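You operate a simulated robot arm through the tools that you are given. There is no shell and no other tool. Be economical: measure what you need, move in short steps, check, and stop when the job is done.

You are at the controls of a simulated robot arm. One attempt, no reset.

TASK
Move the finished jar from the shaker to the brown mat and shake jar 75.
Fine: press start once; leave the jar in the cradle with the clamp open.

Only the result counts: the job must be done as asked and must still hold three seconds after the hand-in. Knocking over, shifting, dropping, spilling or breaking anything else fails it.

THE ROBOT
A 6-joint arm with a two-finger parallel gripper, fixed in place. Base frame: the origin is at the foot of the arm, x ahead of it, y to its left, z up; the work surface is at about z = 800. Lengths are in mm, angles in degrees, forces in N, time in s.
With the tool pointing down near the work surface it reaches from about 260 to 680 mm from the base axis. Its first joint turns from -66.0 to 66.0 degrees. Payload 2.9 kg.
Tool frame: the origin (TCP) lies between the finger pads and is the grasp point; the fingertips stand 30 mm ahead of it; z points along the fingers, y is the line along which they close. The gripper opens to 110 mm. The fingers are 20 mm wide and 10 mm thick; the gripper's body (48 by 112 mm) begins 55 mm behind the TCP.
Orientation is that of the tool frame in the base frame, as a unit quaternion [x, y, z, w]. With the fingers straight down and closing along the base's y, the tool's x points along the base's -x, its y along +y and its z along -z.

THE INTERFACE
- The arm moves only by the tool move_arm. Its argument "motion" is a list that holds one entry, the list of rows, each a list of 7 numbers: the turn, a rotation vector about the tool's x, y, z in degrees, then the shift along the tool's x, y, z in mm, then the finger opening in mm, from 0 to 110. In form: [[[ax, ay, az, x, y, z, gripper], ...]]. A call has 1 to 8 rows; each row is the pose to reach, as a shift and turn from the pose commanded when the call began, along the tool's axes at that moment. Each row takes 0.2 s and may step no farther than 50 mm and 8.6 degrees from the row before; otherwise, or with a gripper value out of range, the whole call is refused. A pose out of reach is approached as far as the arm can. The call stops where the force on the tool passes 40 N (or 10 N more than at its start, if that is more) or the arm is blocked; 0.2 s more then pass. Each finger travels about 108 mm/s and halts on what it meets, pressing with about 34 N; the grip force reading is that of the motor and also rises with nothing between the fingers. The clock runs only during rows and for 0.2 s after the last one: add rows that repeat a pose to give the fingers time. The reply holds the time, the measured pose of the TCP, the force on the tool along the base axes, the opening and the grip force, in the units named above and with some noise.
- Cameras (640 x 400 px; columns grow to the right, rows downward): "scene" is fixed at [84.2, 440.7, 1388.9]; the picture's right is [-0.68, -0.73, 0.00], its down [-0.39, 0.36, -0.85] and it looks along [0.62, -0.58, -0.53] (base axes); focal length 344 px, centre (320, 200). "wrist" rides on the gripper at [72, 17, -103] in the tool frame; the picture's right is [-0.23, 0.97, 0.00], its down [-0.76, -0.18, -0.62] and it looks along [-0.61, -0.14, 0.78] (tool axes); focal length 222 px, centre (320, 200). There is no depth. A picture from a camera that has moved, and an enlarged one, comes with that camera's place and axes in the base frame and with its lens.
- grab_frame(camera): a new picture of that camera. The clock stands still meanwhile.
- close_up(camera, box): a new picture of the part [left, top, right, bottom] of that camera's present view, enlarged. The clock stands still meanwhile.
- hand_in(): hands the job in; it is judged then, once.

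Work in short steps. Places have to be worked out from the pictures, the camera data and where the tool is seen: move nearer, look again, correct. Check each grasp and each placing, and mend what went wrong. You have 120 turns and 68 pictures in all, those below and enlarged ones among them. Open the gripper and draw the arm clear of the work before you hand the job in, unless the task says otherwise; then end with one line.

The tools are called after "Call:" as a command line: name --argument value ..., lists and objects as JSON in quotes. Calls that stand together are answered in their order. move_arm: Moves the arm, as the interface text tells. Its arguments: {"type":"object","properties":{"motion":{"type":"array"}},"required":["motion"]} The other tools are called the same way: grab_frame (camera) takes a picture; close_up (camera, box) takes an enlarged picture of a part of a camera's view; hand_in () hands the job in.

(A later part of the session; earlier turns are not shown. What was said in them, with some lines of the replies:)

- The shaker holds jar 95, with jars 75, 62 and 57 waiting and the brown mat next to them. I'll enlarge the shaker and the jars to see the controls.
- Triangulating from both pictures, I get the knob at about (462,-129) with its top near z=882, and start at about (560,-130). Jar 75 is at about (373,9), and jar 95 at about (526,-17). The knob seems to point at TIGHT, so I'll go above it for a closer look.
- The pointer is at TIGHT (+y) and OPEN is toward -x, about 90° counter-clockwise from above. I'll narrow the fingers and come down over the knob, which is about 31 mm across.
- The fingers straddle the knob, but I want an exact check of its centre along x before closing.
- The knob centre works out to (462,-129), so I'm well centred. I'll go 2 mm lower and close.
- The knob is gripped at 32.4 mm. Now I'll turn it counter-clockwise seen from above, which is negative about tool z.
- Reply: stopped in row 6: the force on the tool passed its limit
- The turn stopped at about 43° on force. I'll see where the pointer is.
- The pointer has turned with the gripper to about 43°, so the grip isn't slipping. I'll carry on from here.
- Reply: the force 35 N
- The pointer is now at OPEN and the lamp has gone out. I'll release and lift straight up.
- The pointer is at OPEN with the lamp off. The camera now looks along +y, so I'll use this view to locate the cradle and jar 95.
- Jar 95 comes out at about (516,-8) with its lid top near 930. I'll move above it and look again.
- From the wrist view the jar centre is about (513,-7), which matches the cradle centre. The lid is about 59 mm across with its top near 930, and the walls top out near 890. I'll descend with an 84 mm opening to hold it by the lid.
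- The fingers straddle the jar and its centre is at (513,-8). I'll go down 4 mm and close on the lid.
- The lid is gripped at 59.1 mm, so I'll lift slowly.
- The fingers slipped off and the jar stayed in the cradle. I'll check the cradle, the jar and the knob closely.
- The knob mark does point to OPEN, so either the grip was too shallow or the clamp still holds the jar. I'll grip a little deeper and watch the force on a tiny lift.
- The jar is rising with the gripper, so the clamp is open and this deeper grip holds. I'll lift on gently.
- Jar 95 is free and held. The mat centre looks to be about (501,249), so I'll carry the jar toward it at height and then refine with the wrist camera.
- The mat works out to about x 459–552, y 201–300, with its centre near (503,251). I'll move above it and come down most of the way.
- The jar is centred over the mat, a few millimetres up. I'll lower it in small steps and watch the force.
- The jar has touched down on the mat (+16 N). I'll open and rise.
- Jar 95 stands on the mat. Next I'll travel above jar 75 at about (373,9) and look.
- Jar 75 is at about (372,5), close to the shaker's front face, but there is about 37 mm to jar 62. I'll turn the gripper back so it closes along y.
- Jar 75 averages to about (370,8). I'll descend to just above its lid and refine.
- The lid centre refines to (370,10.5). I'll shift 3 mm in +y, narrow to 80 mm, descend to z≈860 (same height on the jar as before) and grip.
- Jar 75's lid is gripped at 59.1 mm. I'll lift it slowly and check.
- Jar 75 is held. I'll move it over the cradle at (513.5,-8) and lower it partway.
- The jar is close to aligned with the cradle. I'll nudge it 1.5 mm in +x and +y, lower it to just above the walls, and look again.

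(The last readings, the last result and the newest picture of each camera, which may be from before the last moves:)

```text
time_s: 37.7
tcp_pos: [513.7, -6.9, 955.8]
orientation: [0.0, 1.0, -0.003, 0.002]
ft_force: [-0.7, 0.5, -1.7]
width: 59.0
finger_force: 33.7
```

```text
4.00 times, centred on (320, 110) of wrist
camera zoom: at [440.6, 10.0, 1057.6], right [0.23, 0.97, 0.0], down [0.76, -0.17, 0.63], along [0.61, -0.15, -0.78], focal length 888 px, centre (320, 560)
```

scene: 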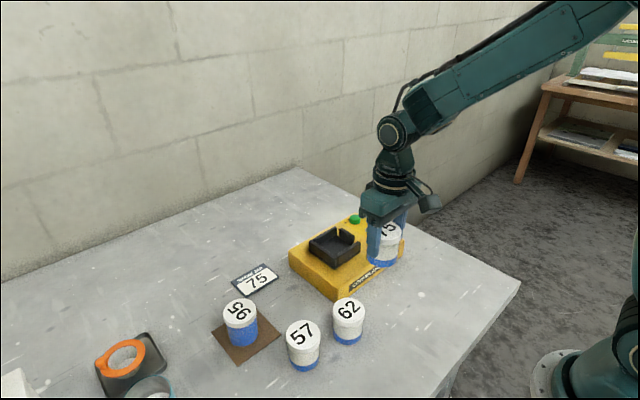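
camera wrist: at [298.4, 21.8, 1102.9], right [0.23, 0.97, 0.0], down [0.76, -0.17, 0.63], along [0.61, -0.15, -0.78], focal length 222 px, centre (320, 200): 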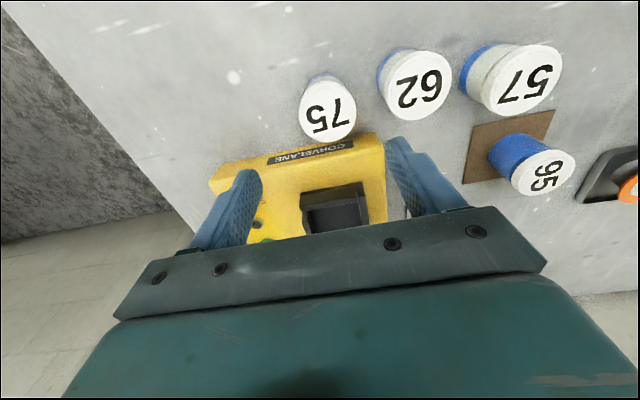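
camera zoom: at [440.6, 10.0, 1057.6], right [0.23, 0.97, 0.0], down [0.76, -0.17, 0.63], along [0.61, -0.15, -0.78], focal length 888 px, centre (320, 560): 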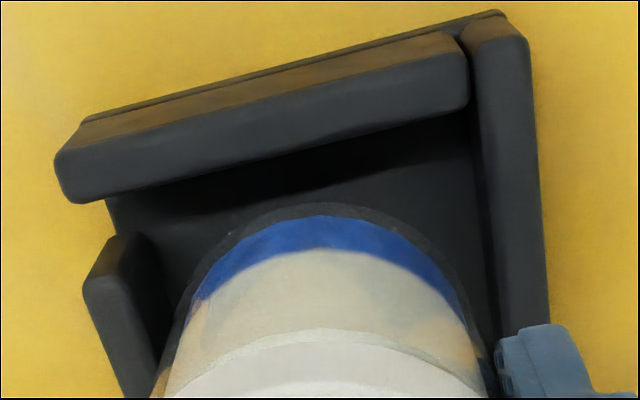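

The jar looks centred between the walls. I'll lower it further and watch the forces.

Call:
move_arm --motion '[[[0, 0, 0, 0, 0, 5, 30], [0, 0, 0, 0, 0, 10, 30], [0, 0, 0, 0, 0, 14, 30]]]'

Call:
move_arm --motion '[[[0, 0, 0, 0, 0, 5, 30], [0, 0, 0, 0, 0, 10, 30], [0, 0, 0, 0, 0, 13, 30]]]'

Call:
close_up --camera "scene" --box '[290, 200, 390, 270]'

```text
time_s: 38.5
tcp_pos: [513.2, -7.0, 941.9]
orientation: [0.0, 1.0, -0.002, 0.001]
ft_force: [0.4, -0.2, -1.1]
width: 59.3
finger_force: 33.9
```

```text
time_s: 39.3
tcp_pos: [513.6, -7.0, 927.6]
orientation: [0.0, 1.0, -0.003, 0.002]
ft_force: [-0.1, 0.4, -2.3]
width: 59.1
finger_force: 33.8
```

```text
5.71 times, centred on (340, 235) of scene
camera zoom: at [84.2, 440.7, 1388.9], right [-0.68, -0.73, 0.0], down [-0.39, 0.36, -0.85], along [0.62, -0.58, -0.53], focal length 1966 px, centre (206, 0)
```

zoom: 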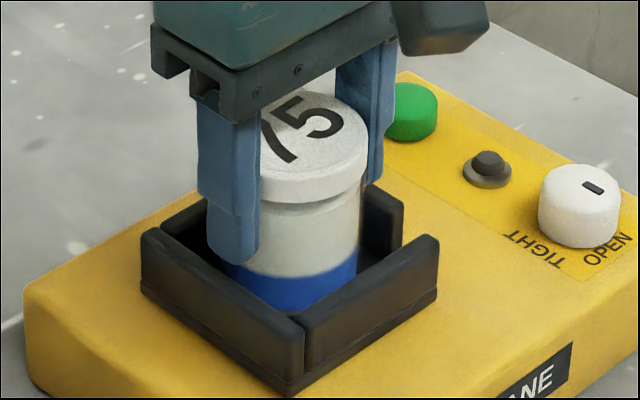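

It's inside the cradle with no side load. I'll take 2 mm steps until it touches.

Call:
move_arm --motion '[[[0, 0, 0, 0, 0, 2, 30], [0, 0, 0, 0, 0, 2, 30]]]'

Call:
move_arm --motion '[[[0, 0, 0, 0, 0, 2, 30], [0, 0, 0, 0, 0, 2, 30]]]'

```text
time_s: 39.9
tcp_pos: [514.2, -8.2, 926.2]
orientation: [-0.001, 1.0, -0.003, 0.001]
ft_force: [0.4, -0.3, -2.2]
width: 59.1
finger_force: 34.5
```

```text
time_s: 40.5
tcp_pos: [515.6, -7.5, 925.7]
orientation: [-0.001, 1.0, -0.003, 0.002]
ft_force: [0.2, 2.2, 8.6]
width: 58.9
finger_force: 34.1
```

It has touched the cradle floor (about 11 N net) at the expected height. I'll open slightly, rise clear of the walls, open fully, and lift.

Call:
move_arm --motion '[[[0, 0, 0, 0, 0, -0.5, 45], [0, 0, 0, 0, 0, -0.5, 66], [0, 0, 0, 0, 0, -0.5, 66], [0, 0, 0, 0, 0, -10, 70], [0, 0, 0, 0, 0, -40, 80], [0, 0, 0, 0, 0, -80, 80], [0, 0, 0, 0, 0, -125, 80]]]'

Call:
close_up --camera "scene" --box '[285, 200, 405, 280]'

```text
time_s: 42.1
tcp_pos: [513.9, -4.6, 1051.2]
orientation: [0.001, 1.0, -0.003, 0.002]
ft_force: [-0.8, 0.6, 0.3]
width: 80.0
finger_force: 0.0
```

```text
5.00 times, centred on (345, 240) of scene
camera zoom: at [84.1, 440.7, 1388.9], right [-0.68, -0.73, 0.0], down [-0.39, 0.36, -0.85], along [0.62, -0.58, -0.53], focal length 1721 px, centre (195, 0)
```

zoom: 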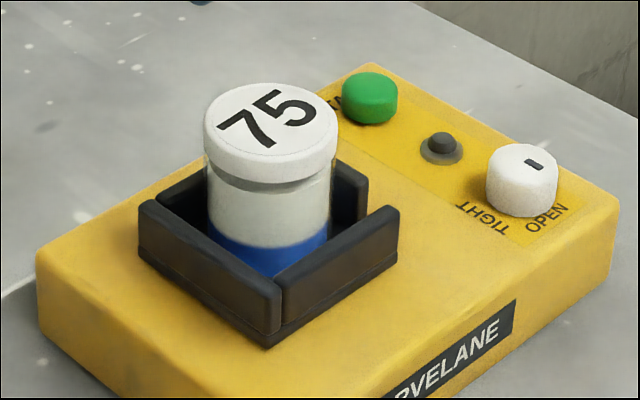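

The lid appears about 4 mm higher or shifted compared with jar 95. I'll check the seating with the wrist camera.

Call:
close_up --camera "wrist" --box '[220, 60, 420, 200]'

```text
2.86 times, centred on (320, 130) of wrist
camera zoom: at [441.4, 11.4, 1153.2], right [0.23, 0.97, 0.0], down [0.76, -0.17, 0.63], along [0.61, -0.15, -0.78], focal length 635 px, centre (320, 400)
```

zoom: 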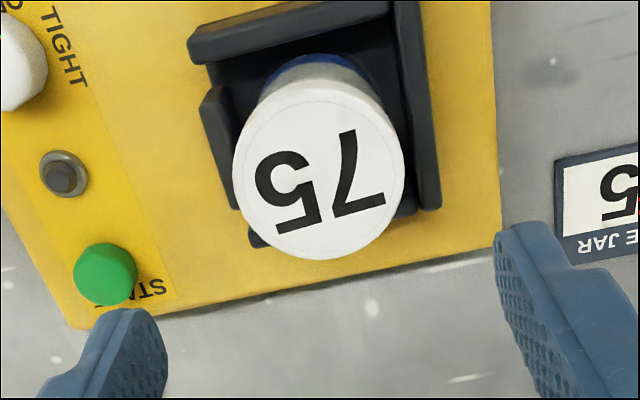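

The jar stands upright inside the cradle, within its clearance, and the grip and contact heights agree it's on the floor. I'll go to the knob while turning the gripper -90°, ready to tighten it clockwise.

Call:
move_arm --motion '[[[0, 0, -8, 7, -16, 0, 80], [0, 0, -16, 13, -31, 0, 80], [0, 0, -24, 20, -47, 0, 80], [0, 0, -32, 26, -62, 0, 80], [0, 0, -40, 33, -78, 0, 70], [0, 0, -48, 39, -94, 0, 60], [0, 0, -56, 46, -109, 0, 60], [0, 0, -64, 52, -125, 0, 60]]]'

Call:
move_arm --motion '[[[0, 0, -8, 0, 0, 30, 60], [0, 0, -16, 0, 0, 60, 60], [0, 0, -24, 0, 0, 90, 60], [0, 0, -26, 0, 0, 110, 60], [0, 0, -26, 0, 0, 110, 60]]]'

Call:
close_up --camera "wrist" --box '[220, 60, 420, 200]'

```text
time_s: 43.9
tcp_pos: [462.2, -132.1, 1048.6]
orientation: [-0.531, 0.847, -0.003, 0.0]
ft_force: [-0.3, -0.1, -0.4]
width: 60.1
finger_force: 0.0
```

```text
time_s: 45.1
tcp_pos: [464.4, -133.1, 937.8]
orientation: [0.707, -0.707, 0.004, 0.001]
ft_force: [0.1, 0.2, -0.5]
width: 60.1
finger_force: 0.1
```

```text
2.86 times, centred on (320, 130) of wrist
camera zoom: at [446.1, -205.2, 1041.4], right [-0.97, 0.23, 0.0], down [0.17, 0.77, 0.62], along [0.14, 0.6, -0.78], focal length 635 px, centre (320, 400)
```

zoom: 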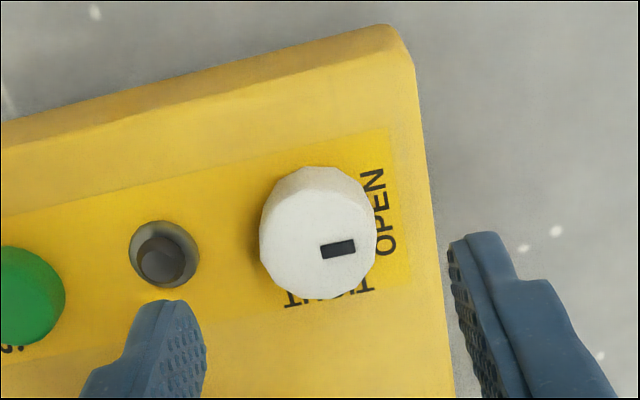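

The knob is centred at about (463,-132). I'll descend the last 40 mm and close on it.

Call:
move_arm --motion '[[[0, 0, 0, -1, 0, 20, 56], [0, 0, 0, -1, 0, 40, 56], [0, 0, 0, -1, 0, 40, 40], [0, 0, 0, -1, 0, 40, 20], [0, 0, 0, -1, 0, 40, 20]]]'

Call:
close_up --camera "wrist" --box '[240, 80, 400, 220]'

```text
time_s: 46.3
tcp_pos: [464.7, -130.6, 900.2]
orientation: [0.708, -0.706, 0.004, 0.0]
ft_force: [8.5, -0.3, -8.2]
width: 32.1
finger_force: 44.7
```

```text
2.86 times, centred on (320, 150) of wrist
camera zoom: at [447.4, -203.0, 1002.7], right [-0.97, 0.23, -0.01], down [0.17, 0.77, 0.62], along [0.14, 0.6, -0.78], focal length 635 px, centre (320, 343)
```

zoom: 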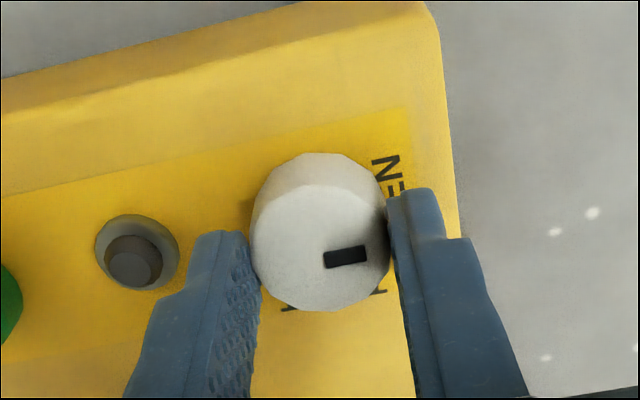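

Gripped at 32 mm. Now I'll turn it clockwise (+) toward TIGHT.

Call:
move_arm --motion '[[[0, 0, 6, 0, -1, 0, 20], [0, 0, 12, 0, -1, 0, 20], [0, 0, 18, 0, -1, 0, 20], [0, 0, 24, 0, -1, 0, 20], [0, 0, 30, 0, -1, 0, 20], [0, 0, 36, 0, -1, 0, 20], [0, 0, 42, 0, -1, 0, 20], [0, 0, 48, 0, -1, 0, 20]]]'

```text
time_s: 48.1
tcp_pos: [464.2, -129.6, 899.8]
orientation: [-0.359, 0.933, -0.003, 0.002]
ft_force: [18.2, 9.4, -2.7]
width: 32.2
finger_force: 45.1
```

It has turned about 48° and is following. I'll relieve the side load slightly and complete the turn.

Call:
move_arm --motion '[[[0, 0, 6, -1.6, -0.5, 0, 20], [0, 0, 12, -1.6, -0.5, 0, 20], [0, 0, 18, -1.6, -0.5, 0, 20], [0, 0, 24, -1.6, -0.5, 0, 20], [0, 0, 30, -1.6, -0.5, 0, 20], [0, 0, 36, -1.6, -0.5, 0, 20], [0, 0, 42, -1.6, -0.5, 0, 20], [0, 0, 42, -1.6, -0.5, 0, 20]]]'

Call:
grab_frame --camera "wrist"

```text
time_s: 49.9
tcp_pos: [463.9, -129.4, 899.5]
orientation: [-0.001, 1.0, -0.002, 0.001]
ft_force: [-5.0, 9.3, 18.1]
width: 32.0
finger_force: 44.7
```

```text
20 pictures are left
camera wrist: at [391.2, -112.9, 1002.1], right [0.23, 0.97, 0.0], down [0.76, -0.17, 0.63], along [0.61, -0.15, -0.78], focal length 222 px, centre (320, 200)
```

wrist: 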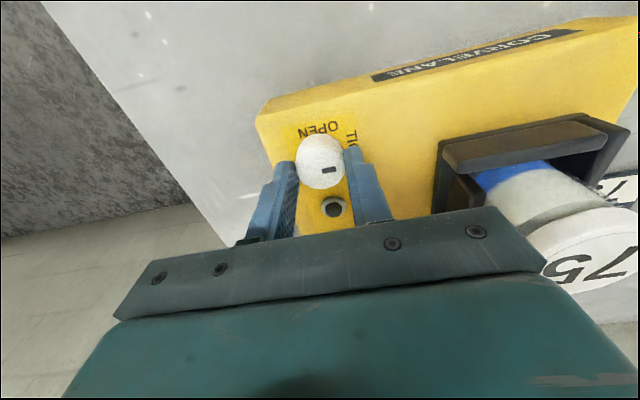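

The pointer is back at TIGHT and jar 75 is upright. I'll release, rise, close the fingers and go above the start button at about (559.5,-128).

Call:
move_arm --motion '[[[0, 0, 0, 0, 0, 0, 45], [0, 0, 0, 0, 0, 0, 56], [0, 0, 0, 0, 0, -30, 56], [0, 0, 0, 0, 0, -60, 40], [0, 0, 0, -32, 0, -60, 20], [0, 0, 0, -64, 1, -60, 0], [0, 0, 0, -96, 1, -50, 0], [0, 0, 0, -96, 1, -50, 0]]]'

Call:
close_up --camera "scene" --box '[285, 190, 425, 280]'

Call:
grab_frame --camera "wrist"

```text
time_s: 51.7
tcp_pos: [564.1, -129.1, 949.6]
orientation: [0.0, 1.0, -0.002, 0.001]
ft_force: [0.5, 0.8, -0.2]
width: 0.3
finger_force: 35.0
```

```text
4.44 times, centred on (355, 235) of scene
camera zoom: at [84.2, 440.7, 1388.9], right [-0.68, -0.73, 0.0], down [-0.39, 0.36, -0.85], along [0.62, -0.58, -0.53], focal length 1530 px, centre (164, 44)
```

zoom: 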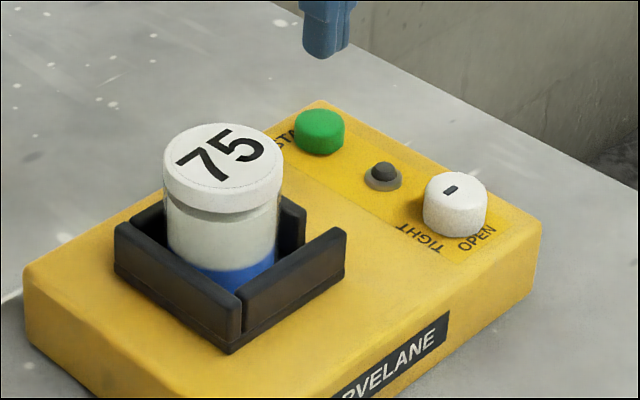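

```text
18 pictures are left
camera wrist: at [491.0, -111.7, 1052.7], right [0.23, 0.97, 0.0], down [0.76, -0.17, 0.63], along [0.61, -0.15, -0.78], focal length 222 px, centre (320, 200)
```

wrist: 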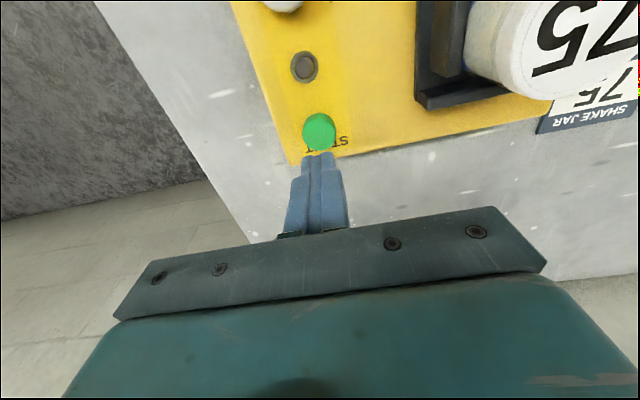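

The clamped jar now sits where jar 95 did. The button centre is at about (558,-130), so I'll shift 5 mm in -x and press straight down once.

Call:
move_arm --motion '[[[0, 0, 0, 5, -0.5, 15, 0], [0, 0, 0, 5, -0.5, 36, 0], [0, 0, 0, 5, -0.5, 41, 0], [0, 0, 0, 5, -0.5, 41, 0]]]'

Call:
close_up --camera "scene" --box '[320, 190, 400, 240]'

```text
time_s: 52.7
tcp_pos: [555.3, -131.0, 908.7]
orientation: [-0.001, 1.0, -0.003, 0.002]
ft_force: [0.3, 0.8, 0.2]
width: 0.0
finger_force: 34.0
```

```text
8.00 times, centred on (360, 215) of scene
camera zoom: at [84.2, 440.7, 1388.9], right [-0.68, -0.73, 0.0], down [-0.39, 0.36, -0.85], along [0.62, -0.58, -0.53], focal length 2753 px, centre (0, 80)
```

zoom: 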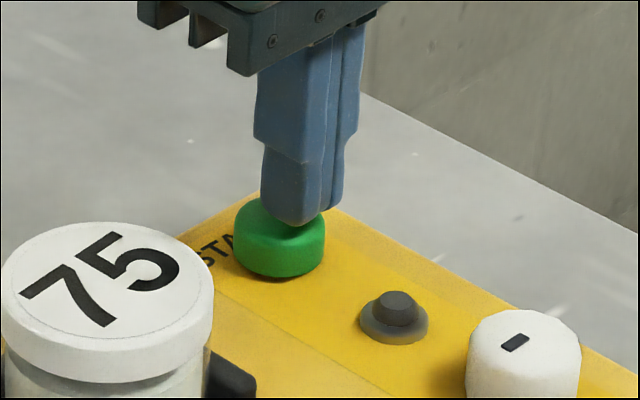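

The fingertip sits slightly right of the button centre, about 4 mm too low in x and y. I'll shift it and press once.

Call:
move_arm --motion '[[[0, 0, 0, -3, 3, 0, 0], [0, 0, 0, -3, 3, 4, 0], [0, 0, 0, -3, 3, 7, 0], [0, 0, 0, -3, 3, 10, 0], [0, 0, 0, -3, 3, 12, 0]]]'

Call:
close_up --camera "scene" --box '[285, 190, 425, 280]'

```text
time_s: 53.9
tcp_pos: [559.7, -126.6, 896.9]
orientation: [0.001, 1.0, -0.002, 0.001]
ft_force: [-2.3, 0.7, 4.4]
width: 0.2
finger_force: 33.7
```

```text
4.44 times, centred on (355, 235) of scene
camera zoom: at [84.0, 440.7, 1388.9], right [-0.68, -0.73, 0.0], down [-0.39, 0.36, -0.85], along [0.62, -0.58, -0.53], focal length 1530 px, centre (164, 44)
```

zoom: 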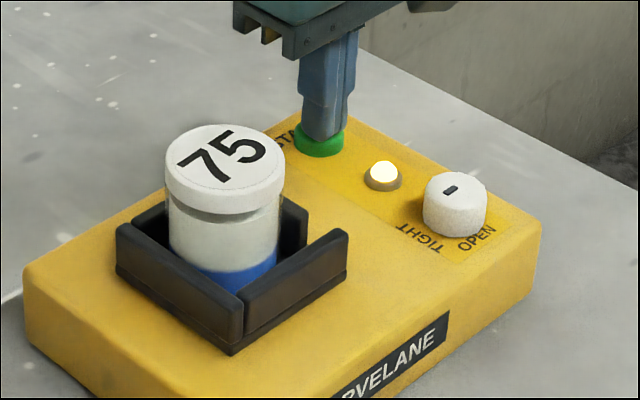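

The lamp has turned amber, so the shaker is running. I'll draw straight up and wait for it to finish.

Call:
move_arm --motion '[[[0, 0, 0, 0, 0, -30, 0], [0, 0, 0, 0, 0, -75, 0], [0, 0, 0, 0, 0, -75, 30], [0, 0, 0, 0, 0, -75, 60], [0, 0, 0, 0, 0, -75, 60], [0, 0, 0, 0, 0, -75, 60], [0, 0, 0, 0, 0, -75, 60], [0, 0, 0, 0, 0, -75, 60]]]'

Call:
close_up --camera "scene" --box '[285, 190, 425, 280]'

```text
time_s: 55.7
tcp_pos: [559.0, -126.7, 971.4]
orientation: [0.0, 1.0, -0.003, 0.001]
ft_force: [-0.2, 0.5, 0.2]
width: 59.7
finger_force: 0.0
```

```text
4.44 times, centred on (355, 235) of scene
camera zoom: at [84.2, 440.7, 1388.9], right [-0.68, -0.73, 0.0], down [-0.39, 0.36, -0.85], along [0.62, -0.58, -0.53], focal length 1530 px, centre (164, 44)
```

zoom: 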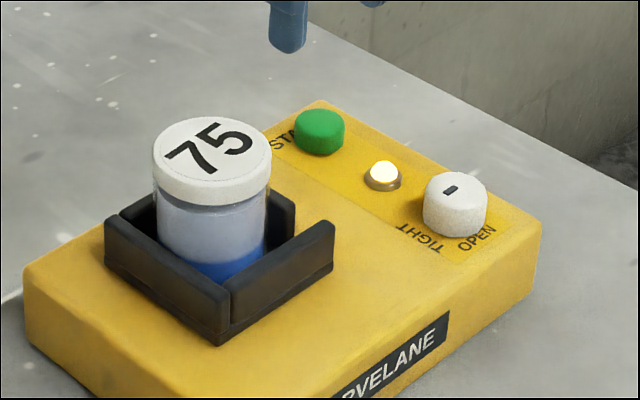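

It's shaking and the contents are turning blue. I'll move back above the knob meanwhile and wait there.

Call:
move_arm --motion '[[[0, 0, 0, 35, -1, 0, 60], [0, 0, 0, 70, -2, 0, 60], [0, 0, 0, 96, -3, 0, 60], [0, 0, 0, 96, -3, 0, 60], [0, 0, 0, 96, -3, 0, 60], [0, 0, 0, 96, -3, 0, 60], [0, 0, 0, 96, -3, 0, 60], [0, 0, 0, 96, -3, 0, 60]]]'

Call:
move_arm --motion '[[[0, 0, 0, 0, 0, 0, 60], [0, 0, 0, 0, 0, 0, 60], [0, 0, 0, 0, 0, 0, 60], [0, 0, 0, 0, 0, 0, 60], [0, 0, 0, 0, 0, 0, 60], [0, 0, 0, 0, 0, 0, 60], [0, 0, 0, 0, 0, 0, 60], [0, 0, 0, 0, 0, 0, 60]]]'

Call:
move_arm --motion '[[[0, 0, 0, 0, 0, 0, 60], [0, 0, 0, 0, 0, 0, 60], [0, 0, 0, 0, 0, 0, 60], [0, 0, 0, 0, 0, 0, 60], [0, 0, 0, 0, 0, 0, 60], [0, 0, 0, 0, 0, 0, 60], [0, 0, 0, 0, 0, 0, 60], [0, 0, 0, 0, 0, 0, 60]]]'

Call:
close_up --camera "wrist" --box '[220, 60, 420, 200]'

```text
time_s: 57.5
tcp_pos: [463.2, -129.8, 972.3]
orientation: [0.0, 1.0, -0.002, 0.002]
ft_force: [-0.1, -0.1, -0.5]
width: 60.2
finger_force: 0.0
```

```text
time_s: 59.3
tcp_pos: [463.8, -129.8, 972.1]
orientation: [-0.001, 1.0, -0.003, 0.002]
ft_force: [0.2, -0.1, 0.1]
width: 60.0
finger_force: 0.1
```

```text
time_s: 61.1
tcp_pos: [463.8, -130.4, 972.2]
orientation: [0.0, 1.0, -0.003, 0.002]
ft_force: [-0.4, -0.3, -0.3]
width: 59.9
finger_force: 0.0
```

```text
2.86 times, centred on (320, 130) of wrist
camera zoom: at [390.3, -112.3, 1074.5], right [0.23, 0.97, 0.0], down [0.76, -0.17, 0.63], along [0.61, -0.15, -0.78], focal length 635 px, centre (320, 400)
```

zoom: 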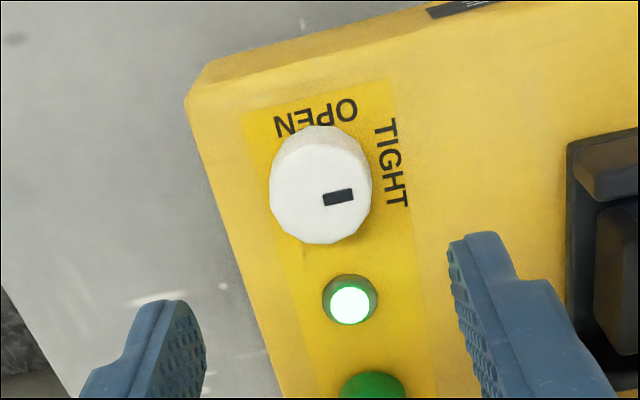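

The lamp is green, so the cycle has finished. A scene check first, to confirm it's at rest.

Call:
close_up --camera "scene" --box '[285, 190, 425, 280]'

```text
4.44 times, centred on (355, 235) of scene
camera zoom: at [84.2, 440.7, 1388.9], right [-0.68, -0.73, 0.0], down [-0.39, 0.36, -0.85], along [0.62, -0.58, -0.53], focal length 1530 px, centre (164, 44)
```

zoom: 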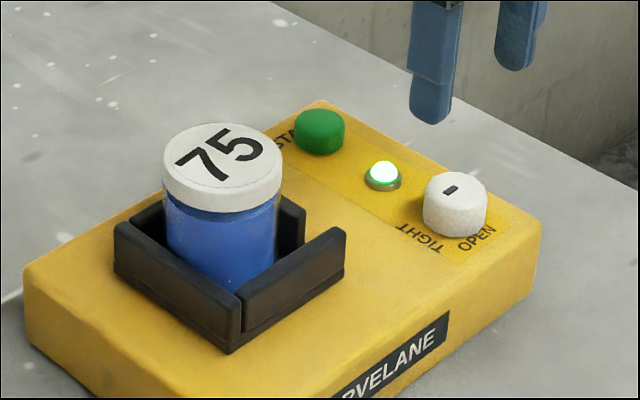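

Jar 75 is fully blue and the cradle is at rest. I'll descend on the knob and grip it, ready to open the clamp.

Call:
move_arm --motion '[[[0, 0, 0, 0, 0, 40, 60], [0, 0, 0, 0, 0, 73, 60], [0, 0, 0, 0, 0, 73, 40], [0, 0, 0, 0, 0, 73, 20], [0, 0, 0, 0, 0, 73, 20]]]'

Call:
move_arm --motion '[[[0, 0, -6, 0, 0, 0, 20], [0, 0, -12, 0, 0, 0, 20], [0, 0, -18, 0, 0, 0, 20], [0, 0, -24, 0, 0, 0, 20], [0, 0, -30, 0, 0, 0, 20], [0, 0, -36, 0, 0, 0, 20], [0, 0, -42, 0, 0, 0, 20], [0, 0, -48, 0, 0, 0, 20]]]'

```text
time_s: 62.3
tcp_pos: [462.4, -131.6, 899.2]
orientation: [0.0, 1.0, -0.003, 0.002]
ft_force: [0.9, 2.9, -3.7]
width: 32.5
finger_force: 44.7
```

```text
time_s: 64.1
tcp_pos: [464.0, -132.2, 898.6]
orientation: [-0.407, 0.913, -0.004, 0.001]
ft_force: [9.5, -8.3, -19.7]
width: 32.1
finger_force: 44.8
```

Call:
move_arm --motion '[[[0, 0, -6, 0, 0, 0, 20], [0, 0, -12, 0, 0, 0, 20], [0, 0, -18, 0, 0, 0, 20], [0, 0, -24, 0, 0, 0, 20], [0, 0, -30, 0, 0, 0, 20], [0, 0, -36, 0, 0, 0, 20], [0, 0, -42, 0, 0, 0, 20], [0, 0, -42, 0, 0, 0, 20]]]'

Call:
close_up --camera "wrist" --box '[220, 80, 420, 220]'

```text
time_s: 65.9
tcp_pos: [463.5, -132.0, 899.3]
orientation: [-0.707, 0.707, -0.007, 0.001]
ft_force: [21.9, -22.6, -24.7]
width: 32.4
finger_force: 45.2
```

```text
2.86 times, centred on (320, 150) of wrist
camera zoom: at [446.7, -203.8, 1001.7], right [-0.97, 0.23, -0.01], down [0.17, 0.77, 0.62], along [0.15, 0.6, -0.79], focal length 635 px, centre (320, 343)
```

zoom: 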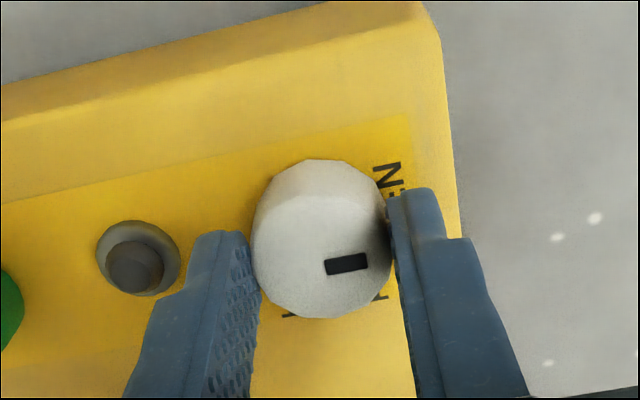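

The lamp is off and the pointer is at OPEN. I'll release, rise and draw clear.

Call:
move_arm --motion '[[[0, 0, 0, 0, 0, 0, 45], [0, 0, 0, 0, 0, 0, 56], [0, 0, 0, 0, 0, 0, 56], [0, 0, 0, 0, 0, -30, 60], [0, 0, 0, 0, 0, -70, 80], [0, 0, 0, 0, 0, -120, 100], [0, 0, 0, 0, 40, -150, 100], [0, 0, 0, 0, 80, -170, 100]]]'

Call:
grab_frame --camera "scene"

Call:
close_up --camera "scene" --box '[285, 190, 425, 280]'

```text
time_s: 67.7
tcp_pos: [382.2, -130.4, 1067.3]
orientation: [0.707, -0.707, 0.003, 0.001]
ft_force: [0.3, -0.4, -0.1]
width: 100.1
finger_force: 0.0
```

```text
11 pictures are left
```

scene: 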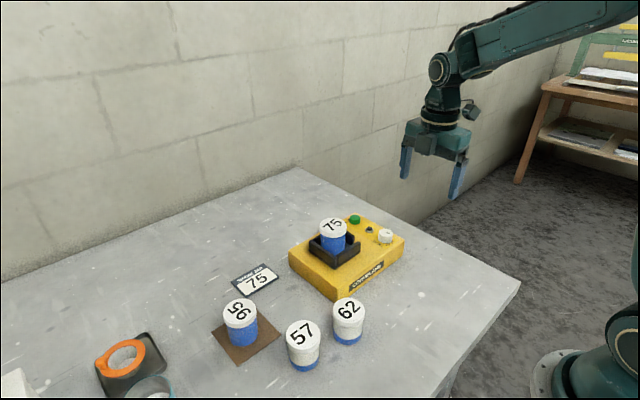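

```text
4.44 times, centred on (355, 235) of scene
camera zoom: at [84.1, 440.7, 1388.9], right [-0.68, -0.73, 0.0], down [-0.39, 0.36, -0.85], along [0.62, -0.58, -0.53], focal length 1530 px, centre (164, 44)
```

zoom: 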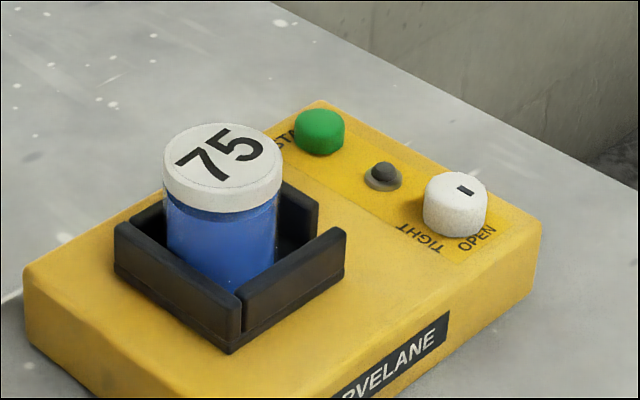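

Jar 95 stands on the mat, jar 75 is shaken and in the cradle with the clamp open, and the arm is clear, so I'm handing in.

Call:
hand_in

```text
The job is handed in.
```

Jar 95 is on the brown mat, and jar 75 has been shaken with one press of start and left in the cradle with the clamp open; I've handed the job in.
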